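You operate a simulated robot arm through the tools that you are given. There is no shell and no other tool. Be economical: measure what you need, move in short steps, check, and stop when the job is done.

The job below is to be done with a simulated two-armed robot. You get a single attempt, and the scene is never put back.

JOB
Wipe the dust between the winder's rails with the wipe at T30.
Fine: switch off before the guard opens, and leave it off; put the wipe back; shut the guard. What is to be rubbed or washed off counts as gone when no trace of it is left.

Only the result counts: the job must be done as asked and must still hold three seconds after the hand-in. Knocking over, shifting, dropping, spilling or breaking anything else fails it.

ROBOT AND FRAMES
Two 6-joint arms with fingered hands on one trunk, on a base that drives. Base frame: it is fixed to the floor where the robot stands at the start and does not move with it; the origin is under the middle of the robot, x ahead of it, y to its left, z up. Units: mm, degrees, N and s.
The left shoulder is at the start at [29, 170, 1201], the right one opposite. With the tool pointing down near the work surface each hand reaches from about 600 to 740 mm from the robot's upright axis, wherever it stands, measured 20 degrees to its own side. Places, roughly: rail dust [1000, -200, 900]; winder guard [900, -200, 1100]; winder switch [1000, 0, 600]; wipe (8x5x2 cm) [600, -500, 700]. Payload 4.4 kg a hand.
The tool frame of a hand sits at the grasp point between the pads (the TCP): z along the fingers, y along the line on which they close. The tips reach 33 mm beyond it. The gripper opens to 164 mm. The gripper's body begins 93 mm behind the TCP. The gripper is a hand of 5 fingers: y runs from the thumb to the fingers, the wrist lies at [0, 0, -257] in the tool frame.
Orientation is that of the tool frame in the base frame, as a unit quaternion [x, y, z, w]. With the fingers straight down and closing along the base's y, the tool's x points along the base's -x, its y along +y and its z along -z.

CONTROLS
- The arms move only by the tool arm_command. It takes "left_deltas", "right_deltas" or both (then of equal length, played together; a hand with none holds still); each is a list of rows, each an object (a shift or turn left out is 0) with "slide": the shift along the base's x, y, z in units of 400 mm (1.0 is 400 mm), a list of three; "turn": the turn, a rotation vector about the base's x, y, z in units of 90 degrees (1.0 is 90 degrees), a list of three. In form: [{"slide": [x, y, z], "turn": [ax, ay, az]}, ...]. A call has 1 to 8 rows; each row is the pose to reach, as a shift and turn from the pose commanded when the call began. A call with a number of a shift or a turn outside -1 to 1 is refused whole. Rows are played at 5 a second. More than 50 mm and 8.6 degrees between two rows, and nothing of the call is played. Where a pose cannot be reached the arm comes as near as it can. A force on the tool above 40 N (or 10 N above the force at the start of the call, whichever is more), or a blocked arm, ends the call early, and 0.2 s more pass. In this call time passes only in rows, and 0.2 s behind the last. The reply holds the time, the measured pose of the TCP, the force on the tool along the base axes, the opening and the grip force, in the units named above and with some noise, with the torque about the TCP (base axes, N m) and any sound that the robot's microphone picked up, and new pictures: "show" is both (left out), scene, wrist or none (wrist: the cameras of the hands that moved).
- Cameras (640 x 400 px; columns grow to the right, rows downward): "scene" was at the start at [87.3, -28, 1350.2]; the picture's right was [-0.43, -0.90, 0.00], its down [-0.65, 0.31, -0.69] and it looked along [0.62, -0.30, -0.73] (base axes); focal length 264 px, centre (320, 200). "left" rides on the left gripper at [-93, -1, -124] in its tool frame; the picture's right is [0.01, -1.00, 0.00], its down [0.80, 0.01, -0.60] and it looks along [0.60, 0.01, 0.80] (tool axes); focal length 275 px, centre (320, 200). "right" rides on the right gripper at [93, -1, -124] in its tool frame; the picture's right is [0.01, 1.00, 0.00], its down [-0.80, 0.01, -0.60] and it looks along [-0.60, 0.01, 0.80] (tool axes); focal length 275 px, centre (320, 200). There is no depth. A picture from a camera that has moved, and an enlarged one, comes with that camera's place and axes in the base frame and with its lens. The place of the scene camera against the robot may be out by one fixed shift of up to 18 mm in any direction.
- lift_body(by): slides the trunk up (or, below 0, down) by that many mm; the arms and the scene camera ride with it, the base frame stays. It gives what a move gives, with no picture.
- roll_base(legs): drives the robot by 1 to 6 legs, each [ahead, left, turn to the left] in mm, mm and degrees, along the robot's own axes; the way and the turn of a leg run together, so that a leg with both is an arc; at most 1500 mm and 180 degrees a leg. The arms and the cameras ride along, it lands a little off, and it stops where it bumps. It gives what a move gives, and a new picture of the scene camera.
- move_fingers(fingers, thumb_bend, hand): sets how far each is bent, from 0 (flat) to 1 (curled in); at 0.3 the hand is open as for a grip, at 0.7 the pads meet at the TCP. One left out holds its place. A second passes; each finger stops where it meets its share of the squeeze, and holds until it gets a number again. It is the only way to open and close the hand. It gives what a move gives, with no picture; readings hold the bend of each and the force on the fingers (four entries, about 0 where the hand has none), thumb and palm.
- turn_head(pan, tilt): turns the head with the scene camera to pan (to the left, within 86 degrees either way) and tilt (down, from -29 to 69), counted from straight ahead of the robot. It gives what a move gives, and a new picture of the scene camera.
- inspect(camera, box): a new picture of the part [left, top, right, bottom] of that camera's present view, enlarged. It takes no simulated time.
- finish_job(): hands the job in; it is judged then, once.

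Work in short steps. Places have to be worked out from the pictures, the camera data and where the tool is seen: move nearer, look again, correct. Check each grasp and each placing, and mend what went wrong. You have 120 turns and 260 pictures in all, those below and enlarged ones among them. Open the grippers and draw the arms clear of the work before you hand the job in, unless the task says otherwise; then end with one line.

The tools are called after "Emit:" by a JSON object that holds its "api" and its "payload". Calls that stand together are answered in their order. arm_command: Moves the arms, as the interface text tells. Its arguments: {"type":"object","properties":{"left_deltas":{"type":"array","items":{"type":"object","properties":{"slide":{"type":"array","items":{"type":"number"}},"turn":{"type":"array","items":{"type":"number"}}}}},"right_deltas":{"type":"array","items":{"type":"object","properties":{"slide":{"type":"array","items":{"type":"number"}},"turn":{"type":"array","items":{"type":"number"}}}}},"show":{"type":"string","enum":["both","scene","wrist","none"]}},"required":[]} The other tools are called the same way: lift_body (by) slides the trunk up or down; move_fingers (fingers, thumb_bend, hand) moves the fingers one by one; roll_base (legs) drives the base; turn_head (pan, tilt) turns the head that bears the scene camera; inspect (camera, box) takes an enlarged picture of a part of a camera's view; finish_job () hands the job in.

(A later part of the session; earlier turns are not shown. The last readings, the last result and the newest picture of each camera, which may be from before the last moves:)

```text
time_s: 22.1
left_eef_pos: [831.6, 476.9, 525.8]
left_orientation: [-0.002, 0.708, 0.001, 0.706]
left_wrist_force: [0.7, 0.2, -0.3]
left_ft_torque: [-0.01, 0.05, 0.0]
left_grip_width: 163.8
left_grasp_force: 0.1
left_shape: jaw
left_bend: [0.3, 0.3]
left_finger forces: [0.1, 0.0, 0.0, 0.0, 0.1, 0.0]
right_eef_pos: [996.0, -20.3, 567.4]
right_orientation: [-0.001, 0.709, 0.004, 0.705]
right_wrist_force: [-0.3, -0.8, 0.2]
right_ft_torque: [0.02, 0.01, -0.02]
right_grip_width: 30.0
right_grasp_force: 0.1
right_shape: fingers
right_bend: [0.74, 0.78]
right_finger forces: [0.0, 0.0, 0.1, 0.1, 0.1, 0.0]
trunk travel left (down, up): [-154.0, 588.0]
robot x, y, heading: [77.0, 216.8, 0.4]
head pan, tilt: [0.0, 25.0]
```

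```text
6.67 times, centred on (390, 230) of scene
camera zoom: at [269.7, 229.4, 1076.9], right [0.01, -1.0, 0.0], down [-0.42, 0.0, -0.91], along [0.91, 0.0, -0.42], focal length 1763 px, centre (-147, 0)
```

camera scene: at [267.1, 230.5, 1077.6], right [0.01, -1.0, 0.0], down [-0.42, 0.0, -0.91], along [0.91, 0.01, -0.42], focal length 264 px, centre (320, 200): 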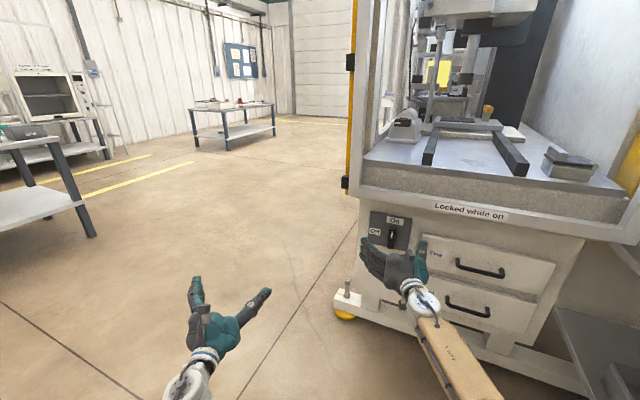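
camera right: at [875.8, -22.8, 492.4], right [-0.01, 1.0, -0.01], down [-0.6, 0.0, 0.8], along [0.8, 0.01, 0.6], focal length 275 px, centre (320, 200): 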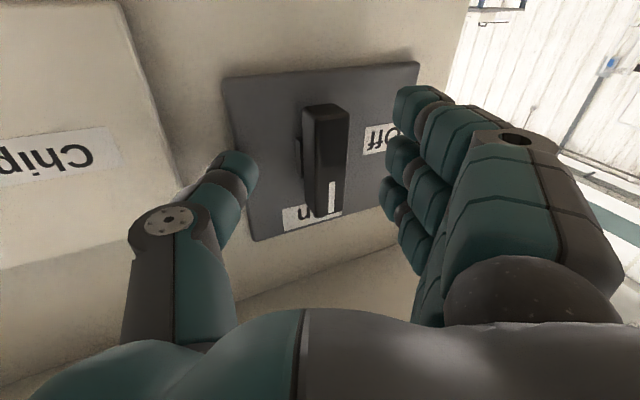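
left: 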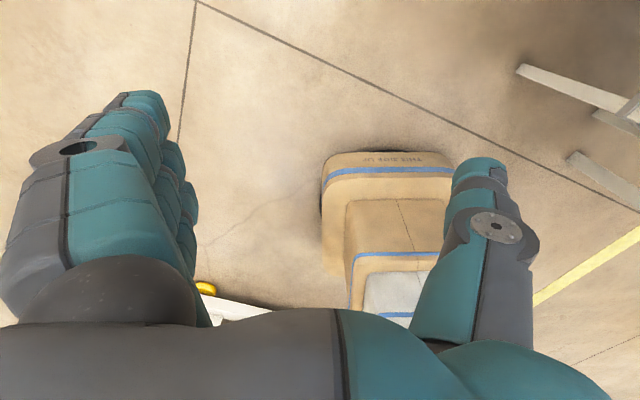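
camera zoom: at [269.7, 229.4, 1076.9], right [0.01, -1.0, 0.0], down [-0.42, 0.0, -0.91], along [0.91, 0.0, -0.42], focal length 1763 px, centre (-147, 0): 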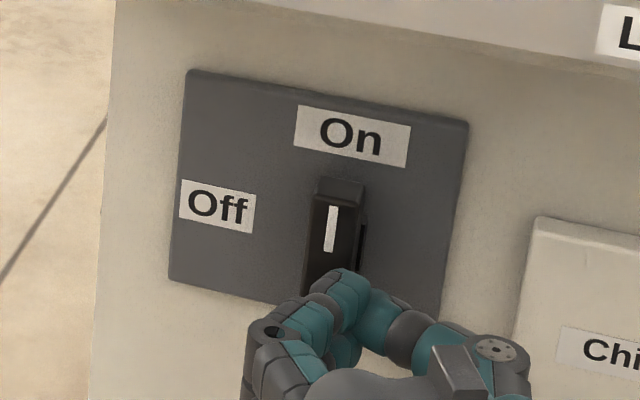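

The fingers closed in front of the knob: it's deeper. I'll open to 0.62, raise to z≈575 and advance about 12 mm.

Emit:
{"api": "move_fingers", "payload": {"hand": "right", "fingers": 0.6, "thumb_bend": 0.62}}

Emit:
{"api": "arm_command", "payload": {"right_deltas": [{"slide": [0.015, 0.002, 0.025]}, {"slide": [0.03, 0.002, 0.025]}, {"slide": [0.045, 0.002, 0.025]}], "show": "wrist"}}

Emit:
{"api": "inspect", "payload": {"camera": "scene", "box": [350, 200, 430, 260]}}

```text
time_s: 23.1
left_eef_pos: [831.8, 478.4, 526.2]
left_orientation: [-0.002, 0.708, 0.001, 0.706]
left_wrist_force: [0.9, -0.3, 0.2]
left_ft_torque: [-0.01, -0.03, 0.02]
left_grip_width: 163.9
left_grasp_force: 0.1
left_shape: jaw
left_bend: [0.3, 0.3]
left_finger forces: [0.0, 0.0, 0.0, 0.1, 0.0, 0.0]
right_eef_pos: [996.2, -20.6, 567.5]
right_orientation: [-0.001, 0.709, 0.004, 0.705]
right_wrist_force: [0.7, -0.7, -0.7]
right_ft_torque: [0.03, 0.02, 0.02]
right_grip_width: 58.6
right_grasp_force: 0.0
right_shape: fingers
right_bend: [0.6, 0.62]
right_finger forces: [0.0, 0.0, 0.0, 0.1, 0.1, 0.0]
trunk travel left (down, up): [-154.0, 588.0]
robot x, y, heading: [76.1, 224.5, 0.3]
head pan, tilt: [0.0, 25.0]
```

```text
time_s: 23.9
left_eef_pos: [831.2, 478.2, 526.3]
left_orientation: [-0.002, 0.707, 0.001, 0.707]
left_wrist_force: [-0.3, 0.6, 0.4]
left_ft_torque: [-0.01, 0.02, -0.02]
left_grip_width: 164.0
left_grasp_force: 0.0
left_shape: jaw
left_bend: [0.3, 0.3]
left_finger forces: [0.0, 0.0, 0.0, 0.1, 0.0, 0.1]
right_eef_pos: [1012.6, -19.7, 575.1]
right_orientation: [-0.001, 0.71, 0.004, 0.704]
right_wrist_force: [-21.3, 1.0, 0.8]
right_ft_torque: [-0.03, -0.1, -0.58]
right_grip_width: 55.7
right_grasp_force: 9.6
right_shape: fingers
right_bend: [0.6, 0.64]
right_finger forces: [0.0, 0.1, 0.0, 0.0, 19.1, 0.1]
trunk travel left (down, up): [-154.0, 588.0]
robot x, y, heading: [80.2, 218.5, 0.3]
head pan, tilt: [0.0, 25.0]
camera right: at [887.9, -20.4, 485.1], right [-0.01, 1.0, -0.01], down [-0.59, 0.0, 0.8], along [0.8, 0.01, 0.59], focal length 275 px, centre (320, 200)
```

right: 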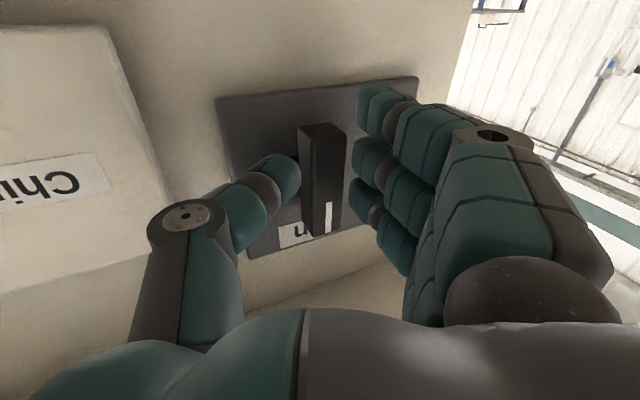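

```text
6.67 times, centred on (390, 230) of scene
camera zoom: at [268.2, 229.3, 1077.1], right [0.0, -1.0, 0.0], down [-0.42, 0.0, -0.91], along [0.91, 0.0, -0.42], focal length 1763 px, centre (-147, 0)
```

zoom: 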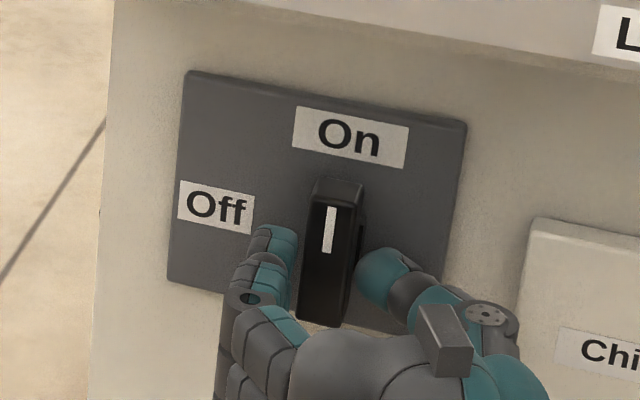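

Now the knob is between thumb and fingers with the thumb against the plate. Close to grip.

Emit:
{"api": "move_fingers", "payload": {"hand": "right", "fingers": 0.85, "thumb_bend": 0.85}}

Emit:
{"api": "inspect", "payload": {"camera": "scene", "box": [350, 200, 430, 260]}}

```text
time_s: 24.9
left_eef_pos: [831.7, 478.4, 523.8]
left_orientation: [-0.003, 0.708, 0.002, 0.707]
left_wrist_force: [0.1, 0.1, -0.2]
left_ft_torque: [0.0, 0.01, 0.01]
left_grip_width: 164.0
left_grasp_force: 0.1
left_shape: jaw
left_bend: [0.3, 0.3]
left_finger forces: [0.0, 0.0, 0.0, 0.0, 0.0, 0.1]
right_eef_pos: [1014.8, -17.4, 576.0]
right_orientation: [-0.003, 0.709, 0.005, 0.705]
right_wrist_force: [5.3, 8.5, -1.1]
right_ft_torque: [-0.39, 0.12, 0.09]
right_grip_width: 48.0
right_grasp_force: 22.9
right_shape: fingers
right_bend: [0.64, 0.69]
right_finger forces: [0.1, 9.2, 9.4, 9.8, 17.3, 0.0]
trunk travel left (down, up): [-154.0, 588.0]
robot x, y, heading: [81.2, 220.8, 0.3]
head pan, tilt: [0.0, 25.0]
```

```text
6.67 times, centred on (390, 230) of scene
camera zoom: at [270.3, 230.0, 1076.8], right [0.01, -1.0, 0.0], down [-0.42, 0.0, -0.91], along [0.91, 0.01, -0.42], focal length 1763 px, centre (-147, 0)
```

zoom: 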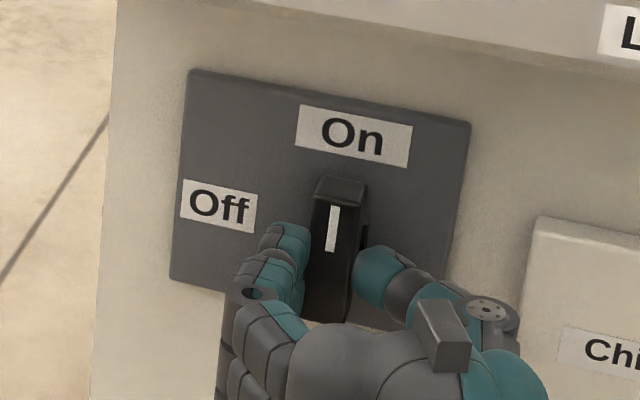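

The knob is gripped (≈23 N). Twist counter-clockwise seen from the front (negative turn about x).

Emit:
{"api": "arm_command", "payload": {"right_deltas": [{"turn": [-0.09, 0, 0]}, {"turn": [-0.18, 0, 0]}, {"turn": [-0.27, 0, 0]}, {"turn": [-0.36, 0, 0]}, {"turn": [-0.45, 0, 0]}, {"turn": [-0.54, 0, 0]}], "show": "scene"}}

Emit:
{"api": "inspect", "payload": {"camera": "scene", "box": [350, 200, 430, 260]}}

```text
time_s: 26.3
left_eef_pos: [831.0, 478.0, 525.7]
left_orientation: [-0.002, 0.707, 0.002, 0.707]
left_wrist_force: [0.3, 0.5, -0.8]
left_ft_torque: [-0.03, 0.01, -0.01]
left_grip_width: 163.7
left_grasp_force: 0.0
left_shape: jaw
left_bend: [0.3, 0.3]
left_finger forces: [0.1, 0.0, 0.1, 0.0, 0.0, 0.0]
right_eef_pos: [1013.4, -21.5, 578.8]
right_orientation: [-0.291, 0.647, -0.291, 0.642]
right_wrist_force: [-6.9, -6.3, 5.3]
right_ft_torque: [0.17, -0.06, -0.41]
right_grip_width: 46.5
right_grasp_force: 23.4
right_shape: fingers
right_bend: [0.65, 0.7]
right_finger forces: [0.0, 7.1, 11.8, 0.1, 27.9, 0.1]
trunk travel left (down, up): [-154.0, 588.0]
robot x, y, heading: [77.7, 223.7, 0.2]
head pan, tilt: [0.0, 25.0]
camera scene: at [268.6, 229.0, 1077.1], right [0.0, -1.0, 0.0], down [-0.42, 0.0, -0.91], along [0.91, 0.0, -0.42], focal length 264 px, centre (320, 200)
```

scene: 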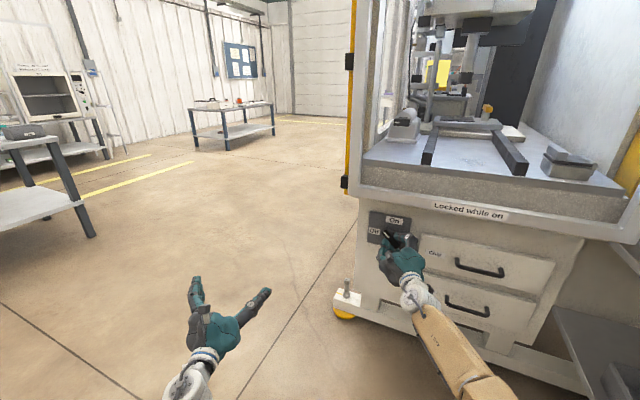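

```text
6.67 times, centred on (390, 230) of scene
camera zoom: at [268.6, 229.0, 1077.1], right [0.0, -1.0, 0.0], down [-0.42, 0.0, -0.91], along [0.91, 0.0, -0.42], focal length 1763 px, centre (-147, 0)
```

zoom: 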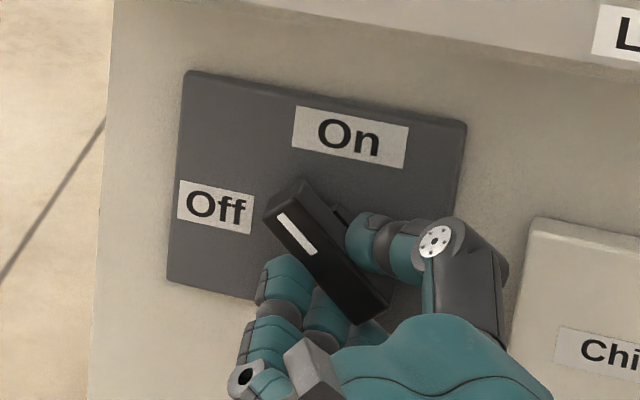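

The knob is turning with the hand (~49°). Continue the remaining turn plus a bit.

Emit:
{"api": "arm_command", "payload": {"right_deltas": [{"turn": [-0.09, 0, 0]}, {"turn": [-0.18, 0, 0]}, {"turn": [-0.27, 0, 0]}, {"turn": [-0.36, 0, 0]}, {"turn": [-0.45, 0, 0]}, {"turn": [-0.5, 0, 0]}], "show": "scene"}}

Emit:
{"api": "inspect", "payload": {"camera": "scene", "box": [350, 200, 430, 260]}}

```text
time_s: 27.1
left_eef_pos: [830.6, 476.7, 527.8]
left_orientation: [-0.002, 0.707, 0.001, 0.707]
left_wrist_force: [0.9, 0.0, -0.4]
left_ft_torque: [0.03, 0.02, 0.01]
left_grip_width: 164.1
left_grasp_force: 0.1
left_shape: jaw
left_bend: [0.3, 0.3]
left_finger forces: [0.0, 0.0, 0.0, 0.1, 0.1, 0.0]
right_eef_pos: [1012.1, -19.2, 575.6]
right_orientation: [-0.405, 0.585, -0.402, 0.577]
right_wrist_force: [-22.1, -0.4, 9.8]
right_ft_torque: [1.25, 0.76, -0.76]
right_grip_width: 47.5
right_grasp_force: 28.7
right_shape: fingers
right_bend: [0.68, 0.68]
right_finger forces: [30.6, 1.5, 0.1, 0.0, 25.2, 0.0]
trunk travel left (down, up): [-154.0, 588.0]
robot x, y, heading: [77.7, 224.2, 0.5]
head pan, tilt: [0.0, 25.0]
stopped in row 3 (right hand): the force on the tool passed its limit at 43 N (the readings are from after the stop); the commanded pose is now the measured one
camera scene: at [266.8, 229.3, 1077.4], right [0.0, -1.0, 0.0], down [-0.42, 0.0, -0.91], along [0.91, 0.0, -0.42], focal length 264 px, centre (320, 200)
```

scene: 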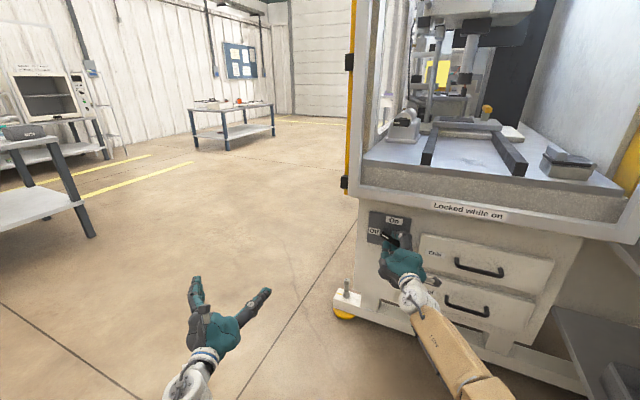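

```text
6.67 times, centred on (390, 230) of scene
camera zoom: at [266.8, 229.3, 1077.4], right [0.0, -1.0, 0.0], down [-0.42, 0.0, -0.91], along [0.91, 0.0, -0.42], focal length 1763 px, centre (-147, 0)
```

zoom: 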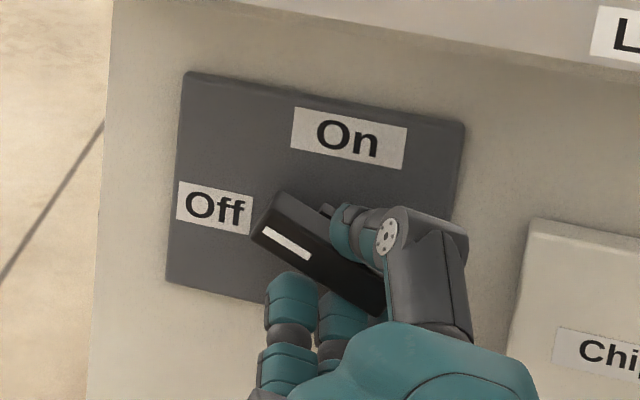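

The knob is about 60-65° round; I press too hard on the plate. Back off 4 mm and continue the turn.

Emit:
{"api": "arm_command", "payload": {"right_deltas": [{"slide": [-0.01, 0, 0.01]}, {"slide": [-0.01, 0, 0.01], "turn": [-0.08, 0, 0]}, {"slide": [-0.01, 0, 0.01], "turn": [-0.16, 0, 0]}, {"slide": [-0.01, 0, 0.01], "turn": [-0.24, 0, 0]}, {"slide": [-0.01, 0, 0.01], "turn": [-0.3, 0, 0]}], "show": "none"}}

Emit:
{"api": "inspect", "payload": {"camera": "scene", "box": [350, 200, 430, 260]}}

```text
time_s: 28.3
left_eef_pos: [830.8, 477.1, 527.7]
left_orientation: [-0.002, 0.707, 0.001, 0.708]
left_wrist_force: [-0.4, 0.4, -0.6]
left_ft_torque: [0.01, -0.02, 0.03]
left_grip_width: 163.6
left_grasp_force: 0.0
left_shape: jaw
left_bend: [0.3, 0.3]
left_finger forces: [0.0, 0.0, 0.0, 0.0, 0.0, 0.0]
right_eef_pos: [1006.5, -18.4, 578.1]
right_orientation: [0.529, -0.475, 0.527, -0.465]
right_wrist_force: [-26.8, 0.3, 9.0]
right_ft_torque: [1.43, 0.33, -1.31]
right_grip_width: 47.2
right_grasp_force: 35.4
right_shape: fingers
right_bend: [0.68, 0.67]
right_finger forces: [36.3, 6.7, 0.0, 0.0, 28.0, 0.0]
trunk travel left (down, up): [-154.0, 588.0]
robot x, y, heading: [80.2, 222.7, 0.5]
head pan, tilt: [0.0, 25.0]
```

```text
6.67 times, centred on (390, 230) of scene
camera zoom: at [266.6, 229.5, 1077.4], right [0.0, -1.0, 0.0], down [-0.42, 0.0, -0.91], along [0.91, 0.0, -0.42], focal length 1763 px, centre (-147, 0)
```

zoom: 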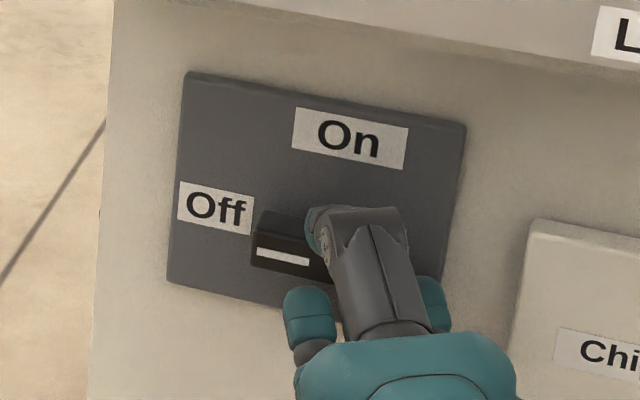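

The pointer now lies horizontal, pointing at Off. Release and retreat straight back.

Emit:
{"api": "move_fingers", "payload": {"hand": "right", "fingers": 0.5, "thumb_bend": 0.5}}

Emit:
{"api": "arm_command", "payload": {"right_deltas": [{"slide": [-0.08, 0, 0]}, {"slide": [-0.18, 0, 0]}, {"slide": [-0.3, 0, 0], "turn": [0.09, 0, 0]}, {"slide": [-0.4, 0, 0], "turn": [0.18, 0, 0]}, {"slide": [-0.4, 0, 0], "turn": [0.27, 0, 0]}, {"slide": [-0.4, 0, 0], "turn": [0.36, 0, 0]}, {"slide": [-0.4, 0, 0], "turn": [0.45, 0, 0]}, {"slide": [-0.4, 0, 0], "turn": [0.54, 0, 0]}], "show": "scene"}}

Emit:
{"api": "inspect", "payload": {"camera": "scene", "box": [350, 200, 430, 260]}}

```text
time_s: 28.6
left_eef_pos: [828.8, 478.2, 526.1]
left_orientation: [-0.001, 0.707, 0.0, 0.707]
left_wrist_force: [-0.2, -0.7, -0.3]
left_ft_torque: [0.02, 0.03, 0.01]
left_grip_width: 164.0
left_grasp_force: 0.1
left_shape: jaw
left_bend: [0.3, 0.3]
left_finger forces: [0.0, 0.0, 0.1, 0.0, 0.0, 0.0]
right_eef_pos: [1007.7, -10.3, 582.9]
right_orientation: [0.531, -0.47, 0.528, -0.467]
right_wrist_force: [-25.9, 10.6, 10.7]
right_ft_torque: [-0.25, 0.28, -0.94]
right_grip_width: 80.9
right_grasp_force: 13.7
right_shape: fingers
right_bend: [0.69, 0.5]
right_finger forces: [27.6, 0.0, 0.0, 0.1, 0.0, 0.0]
trunk travel left (down, up): [-154.0, 588.0]
robot x, y, heading: [76.3, 221.7, 0.1]
head pan, tilt: [0.0, 25.0]
stopped (right hand): the force on the tool passed its limit at 41 N (the readings are from after the stop); the commanded pose is now the measured one
```

```text
time_s: 30.4
left_eef_pos: [831.2, 478.7, 524.7]
left_orientation: [-0.002, 0.707, 0.002, 0.707]
left_wrist_force: [0.6, 0.0, 0.1]
left_ft_torque: [0.01, 0.01, -0.01]
left_grip_width: 164.0
left_grasp_force: 0.1
left_shape: jaw
left_bend: [0.3, 0.3]
left_finger forces: [0.0, 0.1, 0.0, 0.1, 0.0, 0.0]
right_eef_pos: [849.3, -13.4, 577.2]
right_orientation: [-0.293, 0.648, -0.285, 0.643]
right_wrist_force: [-0.1, -0.5, 1.2]
right_ft_torque: [-0.01, 0.0, 0.0]
right_grip_width: 99.1
right_grasp_force: 0.1
right_shape: fingers
right_bend: [0.5, 0.5]
right_finger forces: [0.0, 0.0, 0.0, 0.1, 0.0, 0.0]
trunk travel left (down, up): [-154.0, 588.0]
robot x, y, heading: [77.7, 223.5, 0.6]
head pan, tilt: [0.0, 25.0]
camera scene: at [268.8, 229.6, 1076.9], right [0.01, -1.0, 0.0], down [-0.42, 0.0, -0.91], along [0.91, 0.01, -0.42], focal length 264 px, centre (320, 200)
```

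scene: 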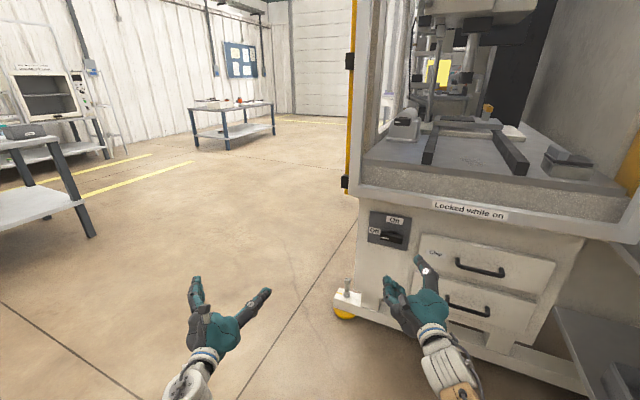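

```text
6.67 times, centred on (390, 230) of scene
camera zoom: at [268.8, 229.6, 1076.9], right [0.01, -1.0, 0.0], down [-0.42, 0.0, -0.91], along [0.91, 0.01, -0.42], focal length 1763 px, centre (-147, 0)
```

zoom: 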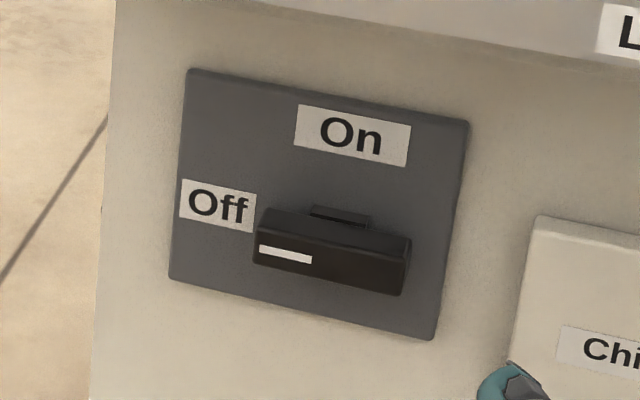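

The switch is Off and the lamp inside went dark. From the views, the winder is yawed about -23° (hinge side near (1016,155), handle side near (745,-420)). I back up, straighten the right hand and raise the trunk to handle height, then turn the robot to face the winder.

Emit:
{"api": "arm_command", "payload": {"right_deltas": [{"turn": [0.09, 0, 0]}, {"turn": [0.18, 0, 0]}, {"turn": [0.27, 0, 0]}, {"turn": [0.36, 0, 0]}, {"turn": [0.45, 0, 0]}, {"turn": [0.54, 0, 0]}], "show": "none"}}

Emit:
{"api": "roll_base", "payload": {"legs": [[-150, 0, 0]]}}

Emit:
{"api": "lift_body", "payload": {"by": 350}}

Emit:
{"api": "roll_base", "payload": {"legs": [[0, 0, -23]]}}

```text
time_s: 31.9
left_eef_pos: [831.3, 477.7, 525.1]
left_orientation: [-0.002, 0.707, 0.002, 0.707]
left_wrist_force: [-0.4, 0.2, 0.8]
left_ft_torque: [0.01, 0.01, 0.01]
left_grip_width: 163.9
left_grasp_force: 0.0
left_shape: jaw
left_bend: [0.3, 0.3]
left_finger forces: [0.1, 0.0, 0.1, 0.0, 0.1, 0.0]
right_eef_pos: [849.0, -14.4, 577.1]
right_orientation: [-0.001, 0.708, 0.006, 0.706]
right_wrist_force: [0.5, 0.8, 0.5]
right_ft_torque: [-0.01, 0.01, -0.02]
right_grip_width: 98.8
right_grasp_force: 0.2
right_shape: fingers
right_bend: [0.5, 0.5]
right_finger forces: [0.0, 0.0, 0.1, 0.1, 0.0, 0.1]
trunk travel left (down, up): [-154.0, 588.0]
robot x, y, heading: [79.0, 223.7, 0.1]
head pan, tilt: [0.0, 25.0]
```

```text
time_s: 33.2
left_eef_pos: [679.9, 477.9, 525.8]
left_orientation: [-0.002, 0.707, 0.001, 0.707]
left_wrist_force: [-0.5, -0.6, 0.5]
left_ft_torque: [0.01, 0.02, -0.01]
left_grip_width: 164.1
left_grasp_force: 0.0
left_shape: jaw
left_bend: [0.3, 0.3]
left_finger forces: [0.0, 0.0, 0.1, 0.0, 0.0, 0.0]
right_eef_pos: [697.8, -15.1, 578.2]
right_orientation: [-0.004, 0.708, 0.006, 0.707]
right_wrist_force: [0.1, 0.1, -0.1]
right_ft_torque: [0.02, -0.01, 0.01]
right_grip_width: 99.1
right_grasp_force: 0.2
right_shape: fingers
right_bend: [0.5, 0.5]
right_finger forces: [0.0, 0.0, 0.1, 0.1, 0.0, 0.0]
trunk travel left (down, up): [-154.0, 588.0]
robot x, y, heading: [-72.4, 221.8, 0.2]
head pan, tilt: [0.0, 25.0]
camera scene: at [117.1, 228.8, 1076.9], right [0.01, -1.0, 0.0], down [-0.42, 0.0, -0.91], along [0.91, 0.01, -0.42], focal length 264 px, centre (320, 200)
```

scene: 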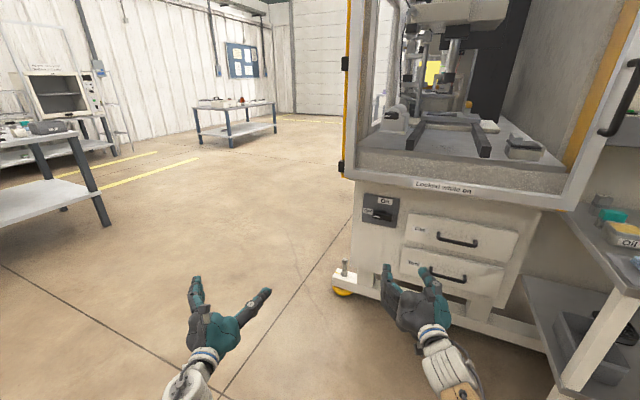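

```text
time_s: 36.6
left_eef_pos: [689.5, 477.5, 998.7]
left_orientation: [-0.002, 0.65, 0.002, 0.76]
left_wrist_force: [0.9, 0.1, 0.4]
left_ft_torque: [0.01, -0.01, 0.01]
left_grip_width: 164.0
left_grasp_force: 0.1
left_shape: jaw
left_bend: [0.3, 0.3]
left_finger forces: [0.0, 0.0, 0.0, 0.0, 0.0, 0.0]
right_eef_pos: [697.2, -14.8, 928.2]
right_orientation: [-0.004, 0.708, 0.007, 0.706]
right_wrist_force: [0.5, -0.3, -0.7]
right_ft_torque: [0.03, -0.03, 0.0]
right_grip_width: 99.2
right_grasp_force: 0.2
right_shape: fingers
right_bend: [0.5, 0.5]
right_finger forces: [0.0, 0.0, 0.0, 0.0, 0.0, 0.0]
trunk travel left (down, up): [-504.0, 238.0]
robot x, y, heading: [-72.8, 223.6, 0.2]
head pan, tilt: [0.0, 25.0]
```

```text
time_s: 38.2
left_eef_pos: [727.1, 158.0, 999.8]
left_orientation: [0.129, 0.637, -0.151, 0.745]
left_wrist_force: [-0.6, 0.5, -0.6]
left_ft_torque: [0.01, -0.01, 0.03]
left_grip_width: 163.8
left_grasp_force: 0.0
left_shape: jaw
left_bend: [0.3, 0.3]
left_finger forces: [0.1, 0.0, 0.0, 0.0, 0.1, 0.0]
right_eef_pos: [543.6, -298.0, 927.4]
right_orientation: [0.139, 0.694, -0.135, 0.693]
right_wrist_force: [-0.3, -0.6, -0.2]
right_ft_torque: [0.01, -0.02, 0.02]
right_grip_width: 98.9
right_grasp_force: 0.1
right_shape: fingers
right_bend: [0.5, 0.5]
right_finger forces: [0.0, 0.1, 0.0, 0.0, 0.1, 0.1]
trunk travel left (down, up): [-504.0, 238.0]
robot x, y, heading: [-70.4, 221.7, -22.7]
head pan, tilt: [0.0, 25.0]
camera scene: at [19.5, 184.8, 1433.0], right [-0.39, -0.92, 0.0], down [-0.39, 0.16, -0.91], along [0.84, -0.35, -0.42], focal length 264 px, centre (320, 200)
```

scene: 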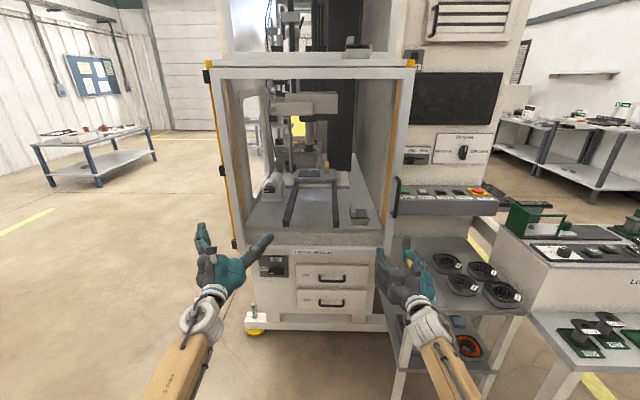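

The winder is now square ahead. Zoom on the handle, and look through the right wrist camera.

Emit:
{"api": "inspect", "payload": {"camera": "scene", "box": [340, 150, 500, 250]}}

Emit:
{"api": "inspect", "payload": {"camera": "right", "box": [0, 0, 640, 400]}}

Emit:
{"api": "inspect", "payload": {"camera": "scene", "box": [380, 220, 540, 390]}}

```text
4.00 times, centred on (420, 200) of scene
camera zoom: at [19.5, 184.8, 1433.0], right [-0.39, -0.92, 0.0], down [-0.39, 0.16, -0.91], along [0.84, -0.35, -0.42], focal length 1058 px, centre (-80, 200)
```

zoom: 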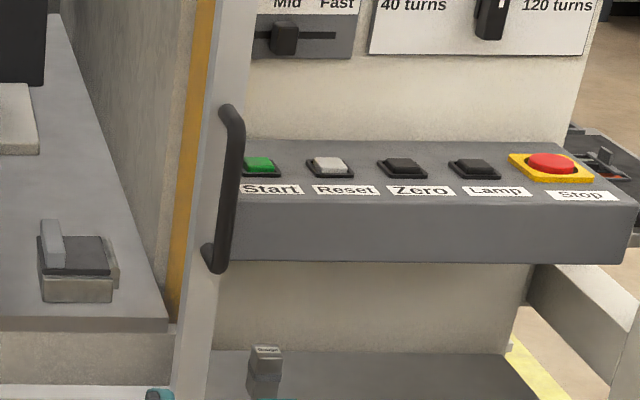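

```text
1.00 times, centred on (320, 200) of right (not enlarged: the box is as wide or as high as the picture)
camera zoom: at [428.0, -251.7, 836.6], right [0.38, 0.93, -0.01], down [-0.55, 0.23, 0.8], along [0.74, -0.3, 0.6], focal length 275 px, centre (320, 200)
```

zoom: 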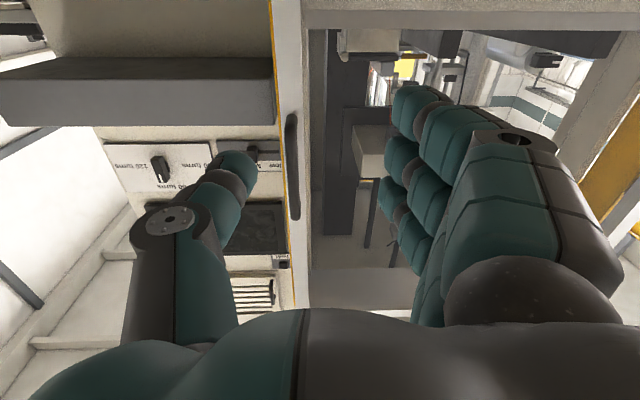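

```text
2.35 times, centred on (460, 305) of scene
camera zoom: at [19.5, 184.8, 1433.0], right [-0.39, -0.92, 0.0], down [-0.39, 0.16, -0.91], along [0.84, -0.35, -0.42], focal length 622 px, centre (-9, -47)
```

zoom: 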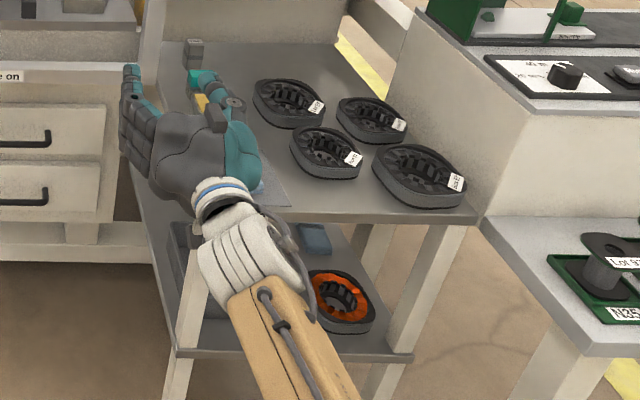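

Handle estimated at (715,-412,1030). I move the hand up 103, right 39 and forward 110 and check.

Emit:
{"api": "arm_command", "payload": {"right_deltas": [{"slide": [0.05, -0.04, 0.06]}, {"slide": [0.1, -0.08, 0.12]}, {"slide": [0.15, -0.13, 0.18]}, {"slide": [0.2, -0.18, 0.24]}, {"slide": [0.225, -0.195, 0.2575]}], "show": "both"}}

```text
time_s: 39.5
left_eef_pos: [728.5, 158.2, 997.8]
left_orientation: [0.127, 0.636, -0.15, 0.746]
left_wrist_force: [0.2, 0.9, 0.7]
left_ft_torque: [0.01, 0.01, 0.0]
left_grip_width: 163.7
left_grasp_force: 0.1
left_shape: jaw
left_bend: [0.3, 0.3]
left_finger forces: [0.0, 0.0, 0.0, 0.0, 0.0, 0.0]
right_eef_pos: [631.9, -376.8, 1033.2]
right_orientation: [0.138, 0.694, -0.135, 0.693]
right_wrist_force: [0.4, 0.8, 0.3]
right_ft_torque: [-0.05, 0.0, 0.04]
right_grip_width: 99.5
right_grasp_force: 0.1
right_shape: fingers
right_bend: [0.5, 0.5]
right_finger forces: [0.0, 0.0, 0.1, 0.0, 0.1, 0.0]
trunk travel left (down, up): [-504.0, 238.0]
robot x, y, heading: [-75.6, 218.6, -22.6]
head pan, tilt: [0.0, 25.0]
camera scene: at [19.8, 185.2, 1433.0], right [-0.39, -0.92, 0.0], down [-0.39, 0.16, -0.91], along [0.84, -0.35, -0.42], focal length 264 px, centre (320, 200)
camera right: at [517.2, -329.4, 941.4], right [0.38, 0.93, -0.01], down [-0.55, 0.23, 0.8], along [0.74, -0.3, 0.6], focal length 275 px, centre (320, 200)
```

scene: 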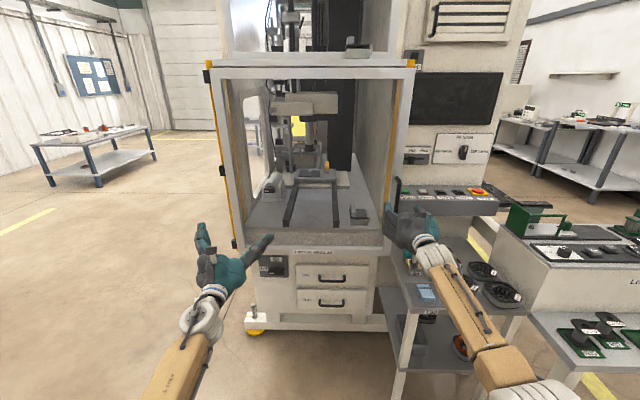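
right: 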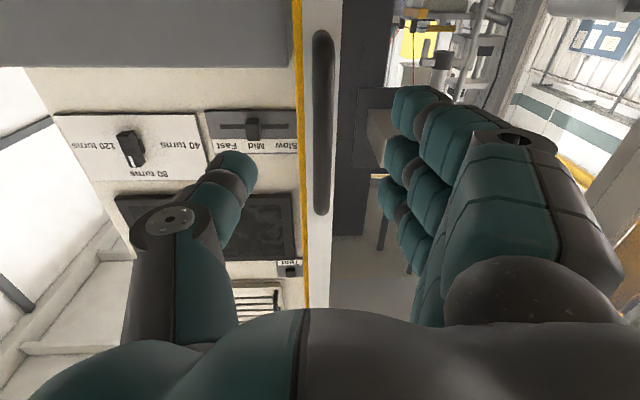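

The bar is laterally centred, about 95 mm ahead. Roll forward 65 mm and look again.

Emit:
{"api": "roll_base", "payload": {"legs": [[65, 0, 0]]}}

Emit:
{"api": "inspect", "payload": {"camera": "right", "box": [0, 0, 640, 400]}}

Emit:
{"api": "inspect", "payload": {"camera": "scene", "box": [340, 150, 500, 250]}}

```text
time_s: 40.4
left_eef_pos: [788.6, 131.9, 997.0]
left_orientation: [0.129, 0.637, -0.151, 0.745]
left_wrist_force: [0.6, -0.2, -1.3]
left_ft_torque: [-0.02, 0.0, 0.01]
left_grip_width: 163.8
left_grasp_force: 0.1
left_shape: jaw
left_bend: [0.3, 0.3]
left_finger forces: [0.0, 0.1, 0.0, 0.1, 0.0, 0.1]
right_eef_pos: [692.6, -401.5, 1030.9]
right_orientation: [0.139, 0.695, -0.135, 0.692]
right_wrist_force: [0.1, 0.1, -0.5]
right_ft_torque: [0.02, -0.07, 0.0]
right_grip_width: 99.0
right_grasp_force: 0.1
right_shape: fingers
right_bend: [0.5, 0.5]
right_finger forces: [0.0, 0.1, 0.1, 0.0, 0.0, 0.1]
trunk travel left (down, up): [-504.0, 238.0]
robot x, y, heading: [-13.8, 202.3, -22.8]
head pan, tilt: [0.0, 25.0]
camera scene: at [81.0, 159.3, 1432.8], right [-0.39, -0.92, 0.0], down [-0.39, 0.16, -0.91], along [0.83, -0.35, -0.42], focal length 264 px, centre (320, 200)
```

scene: 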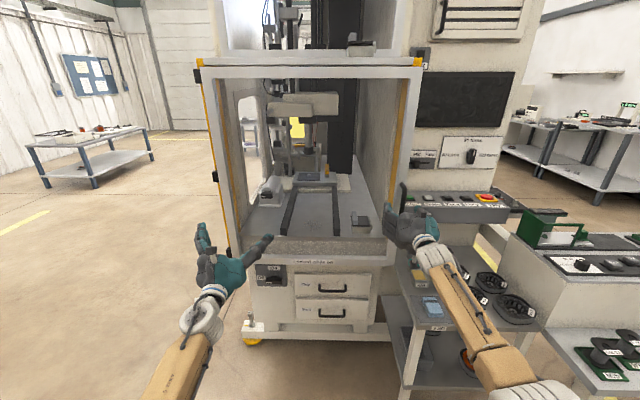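

```text
1.00 times, centred on (320, 200) of right (not enlarged: the box is as wide or as high as the picture)
camera zoom: at [577.2, -355.1, 940.0], right [0.38, 0.92, -0.01], down [-0.55, 0.23, 0.8], along [0.74, -0.3, 0.6], focal length 275 px, centre (320, 200)
```

zoom: 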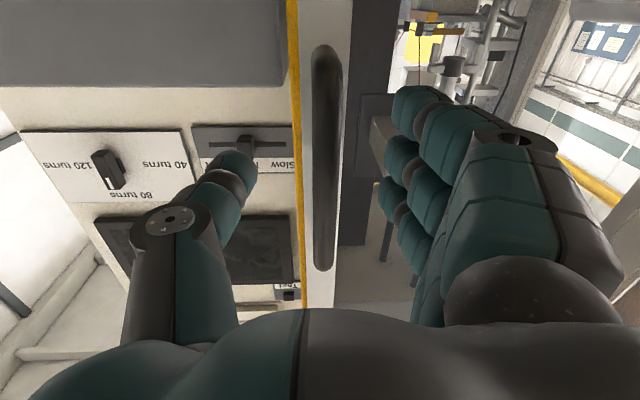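

```text
4.00 times, centred on (420, 200) of scene
camera zoom: at [81.0, 159.3, 1432.8], right [-0.39, -0.92, 0.0], down [-0.39, 0.16, -0.91], along [0.83, -0.35, -0.42], focal length 1058 px, centre (-80, 200)
```

zoom: 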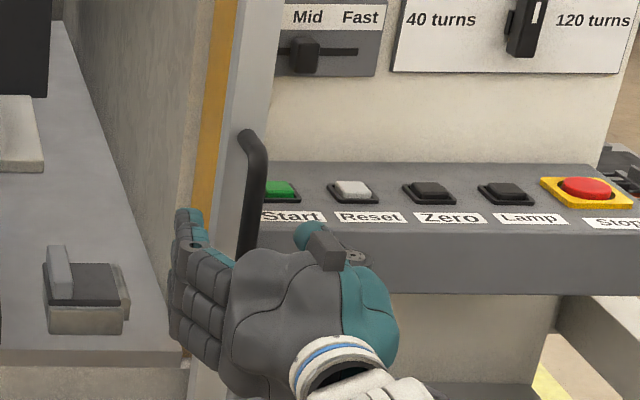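

The bar seems to be between thumb and fingers already; try advancing 12 mm and then closing.

Emit:
{"api": "arm_command", "payload": {"right_deltas": [{"slide": [0.02, -0.008, 0]}, {"slide": [0.03, -0.012, 0]}], "show": "none"}}

Emit:
{"api": "move_fingers", "payload": {"hand": "right", "fingers": 0.8, "thumb_bend": 0.8}}

Emit:
{"api": "inspect", "payload": {"camera": "right", "box": [0, 0, 640, 400]}}

Emit:
{"api": "inspect", "payload": {"camera": "scene", "box": [360, 160, 460, 240]}}

```text
time_s: 41.0
left_eef_pos: [786.5, 132.1, 998.5]
left_orientation: [0.128, 0.635, -0.15, 0.747]
left_wrist_force: [0.5, 0.0, 0.0]
left_ft_torque: [0.0, 0.05, -0.02]
left_grip_width: 163.7
left_grasp_force: 0.0
left_shape: jaw
left_bend: [0.3, 0.3]
left_finger forces: [0.0, 0.0, 0.0, 0.1, 0.0, 0.1]
right_eef_pos: [702.5, -405.2, 1033.4]
right_orientation: [0.138, 0.694, -0.136, 0.693]
right_wrist_force: [-0.5, 1.0, 0.4]
right_ft_torque: [-0.02, 0.01, 0.04]
right_grip_width: 98.9
right_grasp_force: 0.1
right_shape: fingers
right_bend: [0.5, 0.5]
right_finger forces: [0.1, 0.0, 0.0, 0.0, 0.0, 0.0]
trunk travel left (down, up): [-504.0, 238.0]
robot x, y, heading: [-14.3, 198.0, -22.9]
head pan, tilt: [0.0, 25.0]
```

```text
time_s: 42.0
left_eef_pos: [788.2, 134.6, 997.3]
left_orientation: [0.127, 0.637, -0.15, 0.745]
left_wrist_force: [0.5, 0.4, -0.3]
left_ft_torque: [0.02, 0.01, 0.0]
left_grip_width: 163.7
left_grasp_force: 0.1
left_shape: jaw
left_bend: [0.3, 0.3]
left_finger forces: [0.0, 0.1, 0.0, 0.0, 0.1, 0.0]
right_eef_pos: [704.4, -404.1, 1034.3]
right_orientation: [0.137, 0.694, -0.135, 0.694]
right_wrist_force: [7.3, 11.0, -0.3]
right_ft_torque: [-0.14, 0.09, 0.02]
right_grip_width: 30.2
right_grasp_force: 3.6
right_shape: fingers
right_bend: [0.73, 0.75]
right_finger forces: [1.8, 0.0, 0.1, 4.7, 0.0, 0.0]
trunk travel left (down, up): [-504.0, 238.0]
robot x, y, heading: [-12.6, 197.4, -22.6]
head pan, tilt: [0.0, 25.0]
```

```text
1.00 times, centred on (320, 200) of right (not enlarged: the box is as wide or as high as the picture)
camera zoom: at [589.3, -357.1, 941.8], right [0.38, 0.93, -0.01], down [-0.55, 0.23, 0.8], along [0.74, -0.3, 0.6], focal length 275 px, centre (320, 200)
```

zoom: 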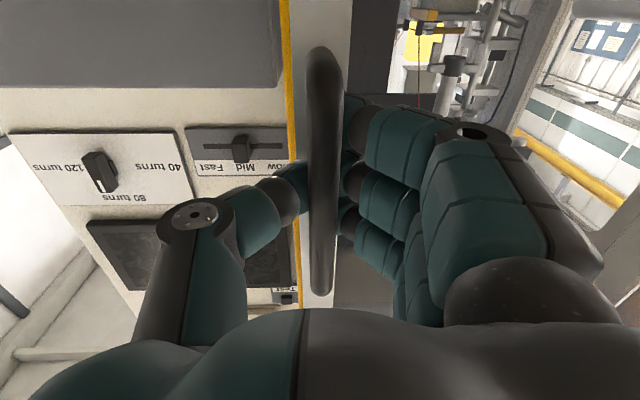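

```text
5.00 times, centred on (410, 200) of scene
camera zoom: at [80.6, 161.9, 1433.0], right [-0.39, -0.92, 0.0], down [-0.39, 0.16, -0.91], along [0.84, -0.35, -0.42], focal length 1322 px, centre (-130, 200)
```

zoom: 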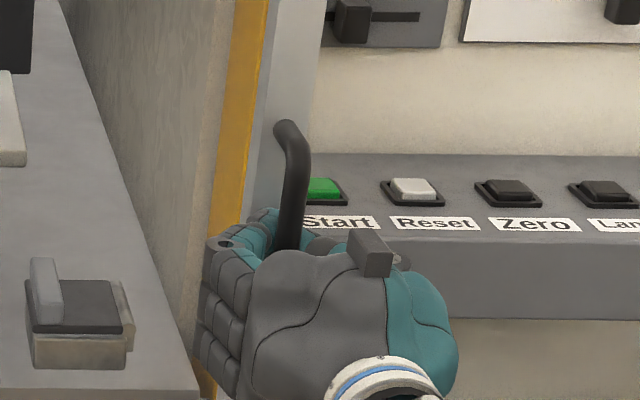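

The fingers have hooked round behind the bar. I'll pull the guard by driving the robot on an arc about the hinge (≈(990,150)), starting with 5°.

Emit:
{"api": "roll_base", "payload": {"legs": [[-30, 82, -5]]}}

Emit:
{"api": "inspect", "payload": {"camera": "right", "box": [0, 0, 640, 400]}}

```text
time_s: 43.1
left_eef_pos: [788.8, 153.2, 997.6]
left_orientation: [0.154, 0.631, -0.182, 0.738]
left_wrist_force: [0.2, -0.1, 0.7]
left_ft_torque: [0.02, -0.02, -0.02]
left_grip_width: 163.9
left_grasp_force: 0.1
left_shape: jaw
left_bend: [0.3, 0.3]
left_finger forces: [0.0, 0.0, 0.1, 0.0, 0.0, 0.1]
right_eef_pos: [657.8, -376.8, 1034.4]
right_orientation: [0.166, 0.687, -0.166, 0.687]
right_wrist_force: [10.7, 15.5, -1.1]
right_ft_torque: [-0.17, 0.12, -0.05]
right_grip_width: 30.1
right_grasp_force: 4.7
right_shape: fingers
right_bend: [0.73, 0.75]
right_finger forces: [2.8, 0.0, 0.1, 5.6, 0.0, 0.0]
trunk travel left (down, up): [-504.0, 238.0]
robot x, y, heading: [-6.0, 281.2, -27.7]
head pan, tilt: [0.0, 25.0]
camera scene: at [84.8, 241.3, 1433.0], right [-0.46, -0.89, 0.0], down [-0.38, 0.19, -0.91], along [0.8, -0.42, -0.42], focal length 264 px, centre (320, 200)
```

scene: 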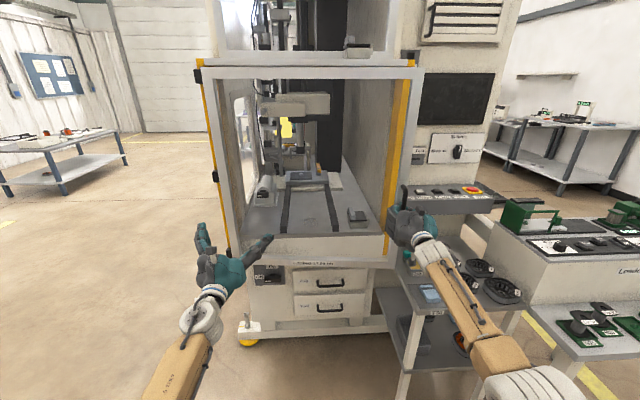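

```text
1.00 times, centred on (320, 200) of right (not enlarged: the box is as wide or as high as the picture)
camera zoom: at [547.0, -320.1, 942.1], right [0.46, 0.89, -0.01], down [-0.53, 0.28, 0.8], along [0.72, -0.36, 0.6], focal length 275 px, centre (320, 200)
```

zoom: 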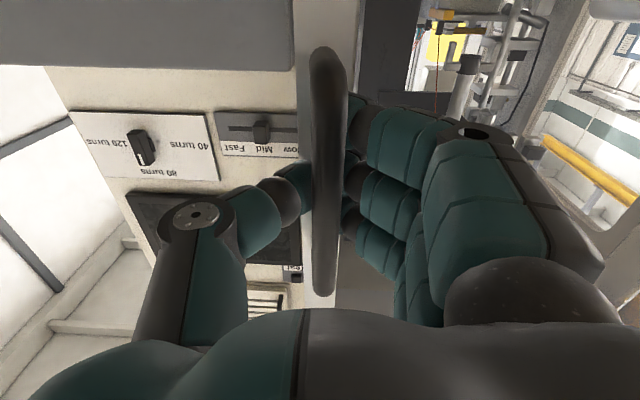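

The guard opens along with the hand. Continue in 10° arcs.

Emit:
{"api": "roll_base", "payload": {"legs": [[-60, 165, -10]]}}

Emit:
{"api": "roll_base", "payload": {"legs": [[-60, 165, -10]]}}

Emit:
{"api": "inspect", "payload": {"camera": "right", "box": [0, 0, 640, 400]}}

```text
time_s: 44.6
left_eef_pos: [792.9, 190.4, 996.9]
left_orientation: [0.209, 0.615, -0.247, 0.719]
left_wrist_force: [0.5, 0.4, 0.6]
left_ft_torque: [0.02, 0.06, -0.02]
left_grip_width: 163.8
left_grasp_force: 0.1
left_shape: jaw
left_bend: [0.3, 0.3]
left_finger forces: [0.1, 0.0, 0.0, 0.1, 0.0, 0.0]
right_eef_pos: [573.2, -308.2, 1034.8]
right_orientation: [0.227, 0.671, -0.224, 0.67]
right_wrist_force: [15.5, 14.8, -1.1]
right_ft_torque: [-0.15, 0.18, -0.1]
right_grip_width: 30.1
right_grasp_force: 4.9
right_shape: fingers
right_bend: [0.74, 0.75]
right_finger forces: [2.9, 0.0, 0.0, 6.3, 0.0, 0.0]
trunk travel left (down, up): [-504.0, 238.0]
robot x, y, heading: [33.2, 455.7, -37.9]
head pan, tilt: [0.0, 25.0]
camera scene: at [115.3, 397.7, 1433.0], right [-0.61, -0.79, 0.0], down [-0.34, 0.26, -0.91], along [0.72, -0.56, -0.42], focal length 264 px, centre (320, 200)
```

scene: 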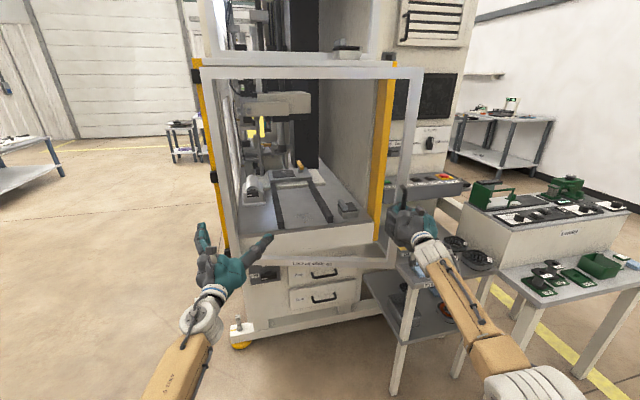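

```text
time_s: 46.1
left_eef_pos: [803.6, 226.5, 997.9]
left_orientation: [0.262, 0.593, -0.309, 0.696]
left_wrist_force: [0.0, 0.7, -0.2]
left_ft_torque: [-0.02, -0.01, 0.02]
left_grip_width: 163.9
left_grasp_force: 0.0
left_shape: jaw
left_bend: [0.3, 0.3]
left_finger forces: [0.1, 0.1, 0.0, 0.0, 0.0, 0.0]
right_eef_pos: [501.2, -226.2, 1035.0]
right_orientation: [0.285, 0.647, -0.283, 0.648]
right_wrist_force: [11.5, 8.8, -1.1]
right_ft_torque: [-0.1, 0.13, -0.07]
right_grip_width: 30.2
right_grasp_force: 4.0
right_shape: fingers
right_bend: [0.74, 0.75]
right_finger forces: [2.0, 0.3, 0.3, 4.9, 0.1, 0.1]
trunk travel left (down, up): [-504.0, 238.0]
robot x, y, heading: [102.0, 620.2, -47.6]
head pan, tilt: [0.0, 25.0]
camera scene: at [170.7, 547.1, 1433.0], right [-0.74, -0.67, 0.0], down [-0.29, 0.31, -0.91], along [0.61, -0.67, -0.42], focal length 264 px, centre (320, 200)
```

scene: 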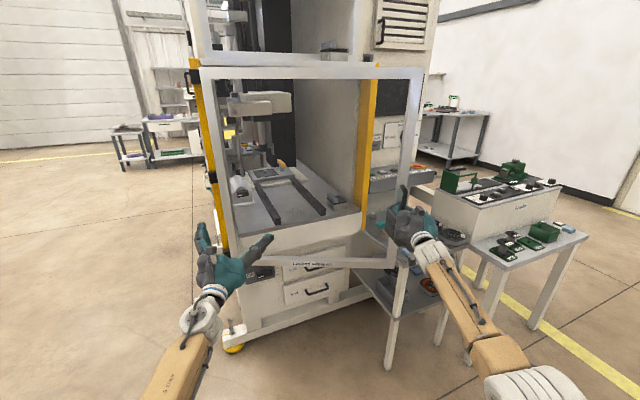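

```text
1.00 times, centred on (320, 200) of right (not enlarged: the box is as wide or as high as the picture)
camera zoom: at [416.5, -135.7, 942.3], right [0.73, 0.68, -0.01], down [-0.4, 0.44, 0.8], along [0.55, -0.58, 0.6], focal length 275 px, centre (320, 200)
```

zoom: 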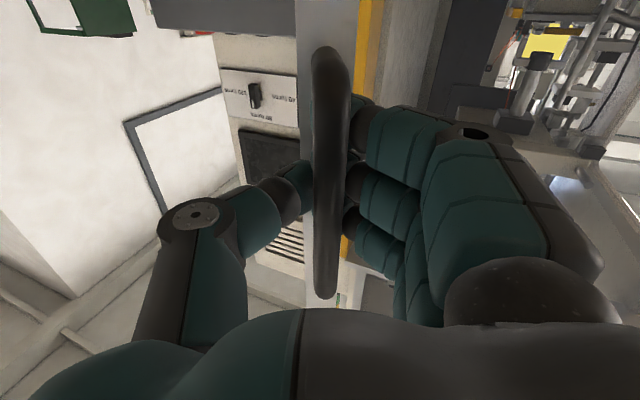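

Works smoothly. Continue with 3 more arcs of 10°.

Emit:
{"api": "roll_base", "payload": {"legs": [[-60, 165, -10], [-60, 165, -10], [-60, 165, -10]]}}

Emit:
{"api": "inspect", "payload": {"camera": "right", "box": [0, 0, 640, 400]}}

```text
time_s: 49.8
left_eef_pos: [871.8, 310.8, 999.4]
left_orientation: [0.406, 0.506, -0.477, 0.593]
left_wrist_force: [0.0, -0.6, -0.5]
left_ft_torque: [-0.04, 0.02, -0.03]
left_grip_width: 163.7
left_grasp_force: 0.1
left_shape: jaw
left_bend: [0.3, 0.3]
left_finger forces: [0.0, 0.0, 0.1, 0.0, 0.0, 0.1]
right_eef_pos: [383.3, 66.9, 1033.3]
right_orientation: [0.442, 0.553, -0.438, 0.554]
right_wrist_force: [3.8, 0.4, 2.7]
right_ft_torque: [0.05, 0.05, -0.09]
right_grip_width: 30.2
right_grasp_force: 1.5
right_shape: fingers
right_bend: [0.74, 0.75]
right_finger forces: [0.9, 0.0, 0.2, 2.4, 0.1, 0.0]
trunk travel left (down, up): [-504.0, 238.0]
robot x, y, heading: [458.1, 1000.8, -77.7]
head pan, tilt: [0.0, 25.0]
camera scene: at [476.4, 900.7, 1433.1], right [-0.98, -0.22, 0.0], down [-0.09, 0.41, -0.91], along [0.2, -0.88, -0.42], focal length 264 px, centre (320, 200)
```

scene: 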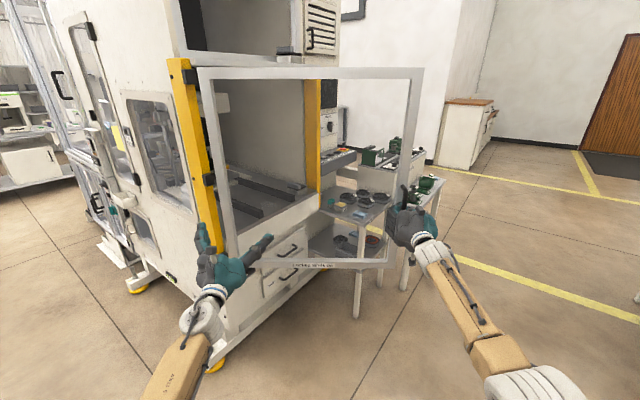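

```text
1.00 times, centred on (320, 200) of right (not enlarged: the box is as wide or as high as the picture)
camera zoom: at [354.2, 188.7, 942.1], right [0.97, 0.22, -0.01], down [-0.13, 0.58, 0.8], along [0.19, -0.78, 0.6], focal length 275 px, centre (320, 200)
```

zoom: 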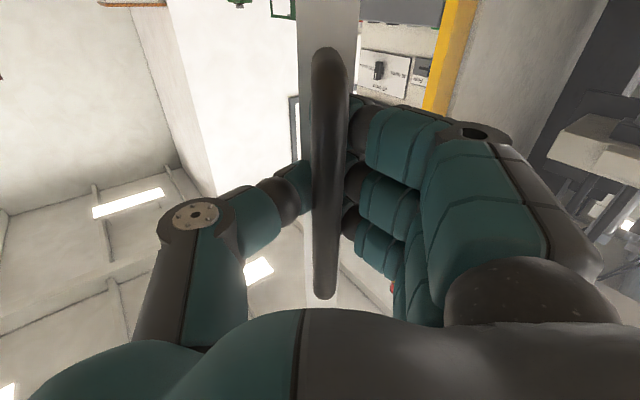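

About 55° open, low forces. Three more arcs.

Emit:
{"api": "roll_base", "payload": {"legs": [[-60, 165, -10], [-60, 165, -10], [-60, 165, -10]]}}

```text
time_s: 53.5
left_eef_pos: [971.6, 350.6, 999.4]
left_orientation: [-0.523, -0.384, 0.614, -0.45]
left_wrist_force: [1.0, 1.0, 0.1]
left_ft_torque: [0.05, 0.0, 0.0]
left_grip_width: 163.8
left_grasp_force: 0.0
left_shape: jaw
left_bend: [0.3, 0.3]
left_finger forces: [0.0, 0.0, 0.0, 0.1, 0.0, 0.0]
right_eef_pos: [426.1, 387.2, 1033.0]
right_orientation: [0.571, 0.419, -0.568, 0.42]
right_wrist_force: [-0.8, -0.8, -0.6]
right_ft_torque: [0.04, -0.01, -0.03]
right_grip_width: 30.2
right_grasp_force: 0.1
right_shape: fingers
right_bend: [0.74, 0.75]
right_finger forces: [0.0, 0.0, 0.0, 0.0, 0.1, 0.0]
trunk travel left (down, up): [-504.0, 238.0]
robot x, y, heading: [955.9, 1153.4, -107.6]
head pan, tilt: [0.0, 25.0]
camera scene: at [919.9, 1058.1, 1433.1], right [-0.95, 0.3, 0.0], down [0.13, 0.4, -0.91], along [-0.27, -0.86, -0.42], focal length 264 px, centre (320, 200)
```

scene: 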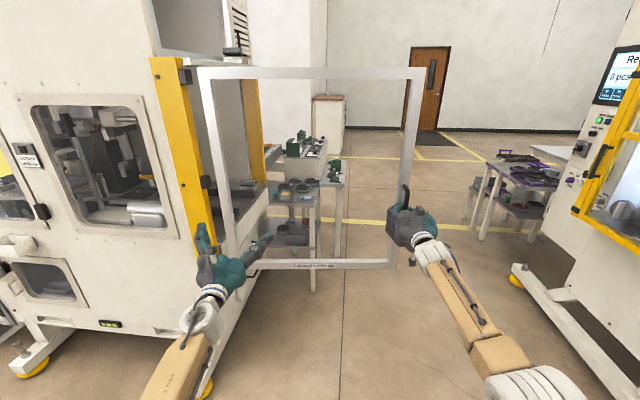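

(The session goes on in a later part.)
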